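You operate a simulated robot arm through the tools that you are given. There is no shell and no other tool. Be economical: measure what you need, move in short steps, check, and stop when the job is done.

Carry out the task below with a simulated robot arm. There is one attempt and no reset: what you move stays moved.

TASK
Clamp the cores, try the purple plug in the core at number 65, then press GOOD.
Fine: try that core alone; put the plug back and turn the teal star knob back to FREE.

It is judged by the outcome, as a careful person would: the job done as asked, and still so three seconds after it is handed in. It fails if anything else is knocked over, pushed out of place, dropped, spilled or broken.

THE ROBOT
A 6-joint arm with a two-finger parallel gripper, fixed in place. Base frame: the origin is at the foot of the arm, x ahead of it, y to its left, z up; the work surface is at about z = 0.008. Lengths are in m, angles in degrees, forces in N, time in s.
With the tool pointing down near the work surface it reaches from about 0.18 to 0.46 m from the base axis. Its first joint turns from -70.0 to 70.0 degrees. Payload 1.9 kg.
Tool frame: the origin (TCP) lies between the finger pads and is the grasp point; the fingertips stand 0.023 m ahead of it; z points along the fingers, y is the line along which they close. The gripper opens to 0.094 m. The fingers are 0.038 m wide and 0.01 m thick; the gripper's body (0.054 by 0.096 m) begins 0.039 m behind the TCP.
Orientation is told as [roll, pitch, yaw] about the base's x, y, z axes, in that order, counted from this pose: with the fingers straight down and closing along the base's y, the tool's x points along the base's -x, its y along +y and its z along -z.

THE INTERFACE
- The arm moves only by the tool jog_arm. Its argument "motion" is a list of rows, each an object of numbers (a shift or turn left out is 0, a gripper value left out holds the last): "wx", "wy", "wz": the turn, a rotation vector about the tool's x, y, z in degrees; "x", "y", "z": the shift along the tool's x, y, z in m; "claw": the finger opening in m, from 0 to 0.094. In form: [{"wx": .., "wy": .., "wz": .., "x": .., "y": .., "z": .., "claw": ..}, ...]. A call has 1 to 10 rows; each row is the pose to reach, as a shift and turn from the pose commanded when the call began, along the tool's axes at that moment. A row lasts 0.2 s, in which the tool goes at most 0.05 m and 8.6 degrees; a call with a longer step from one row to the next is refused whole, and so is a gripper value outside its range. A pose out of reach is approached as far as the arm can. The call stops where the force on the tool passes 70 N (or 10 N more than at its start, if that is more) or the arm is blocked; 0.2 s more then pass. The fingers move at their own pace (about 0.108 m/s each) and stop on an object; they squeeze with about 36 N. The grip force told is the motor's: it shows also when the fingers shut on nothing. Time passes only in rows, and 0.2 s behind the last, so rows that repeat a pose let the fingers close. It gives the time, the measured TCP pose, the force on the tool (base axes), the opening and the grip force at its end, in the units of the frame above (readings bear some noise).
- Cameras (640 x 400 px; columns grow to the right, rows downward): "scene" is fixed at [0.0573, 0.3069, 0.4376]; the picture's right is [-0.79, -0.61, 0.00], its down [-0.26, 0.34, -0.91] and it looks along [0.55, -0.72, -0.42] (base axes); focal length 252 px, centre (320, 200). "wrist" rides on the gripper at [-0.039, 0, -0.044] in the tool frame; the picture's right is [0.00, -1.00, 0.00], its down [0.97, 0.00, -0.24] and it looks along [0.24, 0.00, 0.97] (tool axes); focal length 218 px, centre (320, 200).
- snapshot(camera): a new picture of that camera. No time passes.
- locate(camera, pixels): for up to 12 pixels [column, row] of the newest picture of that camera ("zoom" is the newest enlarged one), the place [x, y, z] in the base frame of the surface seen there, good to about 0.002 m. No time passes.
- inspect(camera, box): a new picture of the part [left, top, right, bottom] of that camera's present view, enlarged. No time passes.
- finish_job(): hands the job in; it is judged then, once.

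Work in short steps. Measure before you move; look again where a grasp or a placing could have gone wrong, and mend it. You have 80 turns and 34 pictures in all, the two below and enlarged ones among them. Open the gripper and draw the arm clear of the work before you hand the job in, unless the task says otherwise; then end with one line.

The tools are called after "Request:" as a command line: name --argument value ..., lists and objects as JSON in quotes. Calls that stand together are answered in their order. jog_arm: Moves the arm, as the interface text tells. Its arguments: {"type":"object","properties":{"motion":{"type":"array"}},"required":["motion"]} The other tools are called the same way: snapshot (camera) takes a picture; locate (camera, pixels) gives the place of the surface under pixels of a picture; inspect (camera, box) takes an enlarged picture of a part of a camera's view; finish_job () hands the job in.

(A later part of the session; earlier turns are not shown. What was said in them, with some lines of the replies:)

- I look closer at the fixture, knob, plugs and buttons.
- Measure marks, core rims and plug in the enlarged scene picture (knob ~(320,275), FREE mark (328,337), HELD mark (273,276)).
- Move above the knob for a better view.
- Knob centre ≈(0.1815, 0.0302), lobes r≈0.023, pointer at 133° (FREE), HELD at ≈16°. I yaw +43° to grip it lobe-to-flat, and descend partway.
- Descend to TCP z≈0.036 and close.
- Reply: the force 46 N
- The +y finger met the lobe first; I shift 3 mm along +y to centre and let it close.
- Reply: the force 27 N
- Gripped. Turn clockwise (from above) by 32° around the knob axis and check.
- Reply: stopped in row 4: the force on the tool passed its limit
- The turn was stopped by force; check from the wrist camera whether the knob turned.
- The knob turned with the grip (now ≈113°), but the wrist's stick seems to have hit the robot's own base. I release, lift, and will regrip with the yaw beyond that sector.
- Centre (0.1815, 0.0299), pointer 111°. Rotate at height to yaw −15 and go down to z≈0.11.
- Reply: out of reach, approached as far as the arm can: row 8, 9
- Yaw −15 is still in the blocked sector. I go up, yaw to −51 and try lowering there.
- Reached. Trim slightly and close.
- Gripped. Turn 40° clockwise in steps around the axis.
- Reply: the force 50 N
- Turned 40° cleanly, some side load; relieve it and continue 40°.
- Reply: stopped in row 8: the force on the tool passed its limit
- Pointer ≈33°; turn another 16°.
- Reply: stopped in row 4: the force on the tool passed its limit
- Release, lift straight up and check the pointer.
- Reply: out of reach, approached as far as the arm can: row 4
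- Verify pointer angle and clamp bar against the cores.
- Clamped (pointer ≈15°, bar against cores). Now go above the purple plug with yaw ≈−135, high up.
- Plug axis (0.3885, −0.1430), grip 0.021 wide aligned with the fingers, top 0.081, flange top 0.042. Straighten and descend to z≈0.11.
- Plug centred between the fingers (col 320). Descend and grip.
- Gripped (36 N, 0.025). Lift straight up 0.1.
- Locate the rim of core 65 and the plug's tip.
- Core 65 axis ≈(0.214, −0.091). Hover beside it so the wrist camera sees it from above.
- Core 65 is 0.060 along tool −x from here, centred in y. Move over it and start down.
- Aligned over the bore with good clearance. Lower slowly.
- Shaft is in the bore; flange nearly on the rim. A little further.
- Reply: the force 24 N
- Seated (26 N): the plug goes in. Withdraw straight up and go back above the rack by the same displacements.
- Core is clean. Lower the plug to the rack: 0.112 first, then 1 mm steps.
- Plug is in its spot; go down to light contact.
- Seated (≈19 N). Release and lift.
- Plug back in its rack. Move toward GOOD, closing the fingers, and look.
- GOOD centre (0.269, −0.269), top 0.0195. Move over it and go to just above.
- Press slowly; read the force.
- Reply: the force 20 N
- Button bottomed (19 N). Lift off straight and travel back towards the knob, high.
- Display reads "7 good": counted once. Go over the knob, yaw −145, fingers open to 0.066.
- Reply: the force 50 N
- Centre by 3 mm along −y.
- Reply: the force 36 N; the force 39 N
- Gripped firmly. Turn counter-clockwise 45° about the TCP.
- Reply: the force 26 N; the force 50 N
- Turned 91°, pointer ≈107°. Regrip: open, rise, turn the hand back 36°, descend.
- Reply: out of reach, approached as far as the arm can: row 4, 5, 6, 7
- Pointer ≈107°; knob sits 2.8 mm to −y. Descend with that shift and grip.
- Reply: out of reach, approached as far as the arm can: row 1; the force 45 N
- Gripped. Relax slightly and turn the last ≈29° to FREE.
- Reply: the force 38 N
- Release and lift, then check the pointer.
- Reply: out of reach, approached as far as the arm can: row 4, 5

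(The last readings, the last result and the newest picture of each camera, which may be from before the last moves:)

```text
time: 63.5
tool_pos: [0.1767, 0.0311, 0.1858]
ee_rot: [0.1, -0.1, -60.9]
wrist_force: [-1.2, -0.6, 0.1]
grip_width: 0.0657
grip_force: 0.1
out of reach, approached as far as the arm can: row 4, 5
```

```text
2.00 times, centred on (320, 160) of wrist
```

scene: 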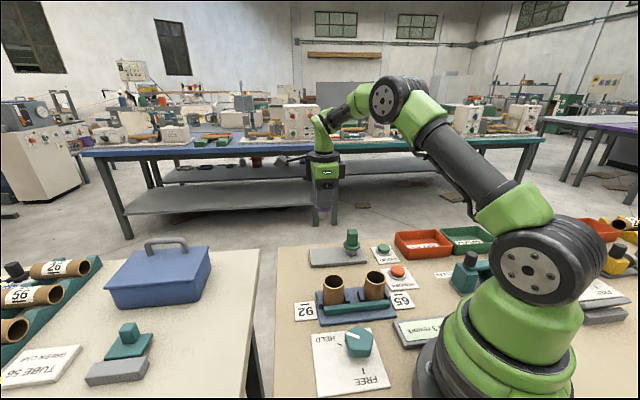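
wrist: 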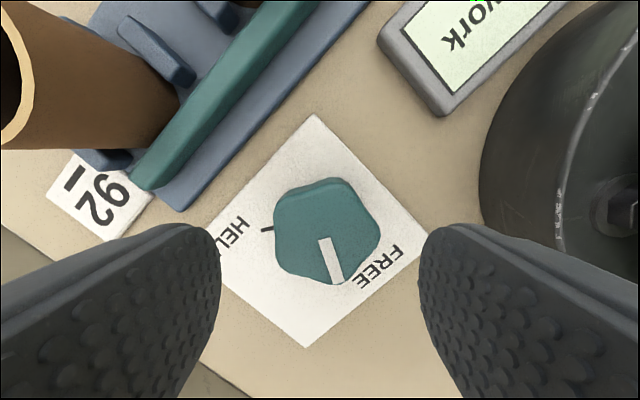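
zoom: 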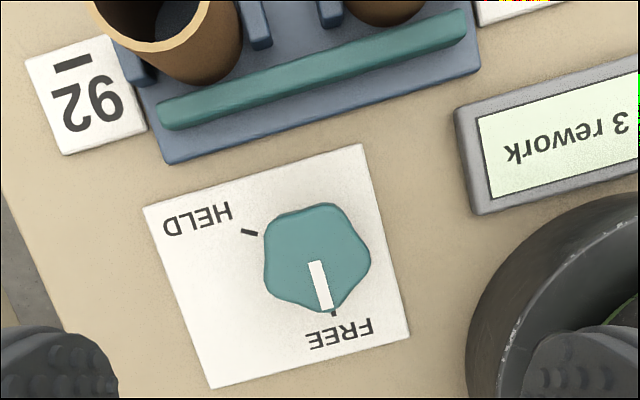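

Request:
locate --camera "zoom" --pixels '[[316, 264], [325, 307], [334, 313], [250, 232], [338, 308], [366, 260], [325, 206], [272, 220], [270, 290]]'

```text
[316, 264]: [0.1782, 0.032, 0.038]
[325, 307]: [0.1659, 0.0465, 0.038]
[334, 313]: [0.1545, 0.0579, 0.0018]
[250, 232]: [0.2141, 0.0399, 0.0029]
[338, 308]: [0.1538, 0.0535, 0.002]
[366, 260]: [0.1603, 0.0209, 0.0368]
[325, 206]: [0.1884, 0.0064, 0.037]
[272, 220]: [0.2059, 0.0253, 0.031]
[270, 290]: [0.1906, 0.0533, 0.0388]
```

Pointer tip is at (0.166, 0.0465), same as at the start: FREE. Draw the arm clear.

Request:
jog_arm --motion '[{"z": -0.04}, {"x": -0.02, "y": 0.02, "z": -0.07}, {"x": -0.04, "y": 0.04, "z": -0.1}, {"x": -0.06, "y": 0.06, "z": -0.12}, {"x": -0.075, "y": 0.073, "z": -0.13}, {"x": -0.075, "y": 0.073, "z": -0.13}]'

Request:
snapshot --camera "scene"

```text
time: 64.8
tool_pos: [0.2765, -0.0002, 0.3151]
ee_rot: [0.1, -0.1, -61.1]
wrist_force: [0.7, -0.1, -1.1]
grip_width: 0.0662
grip_force: 0.0
```

```text
1 pictures are left
```

scene: 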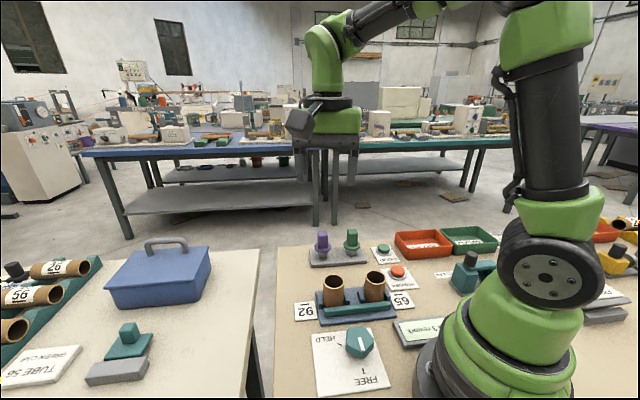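

Everything is in place and the arm is clear; handing in.

Request:
finish_job

```text
The job is handed in.
```

I clamped the cores, tried the purple plug in core 65 only (it seated fully), and put it back in its rack. I pressed GOOD once (the display went from 6 to 7 good) and turned the teal star knob back to FREE.
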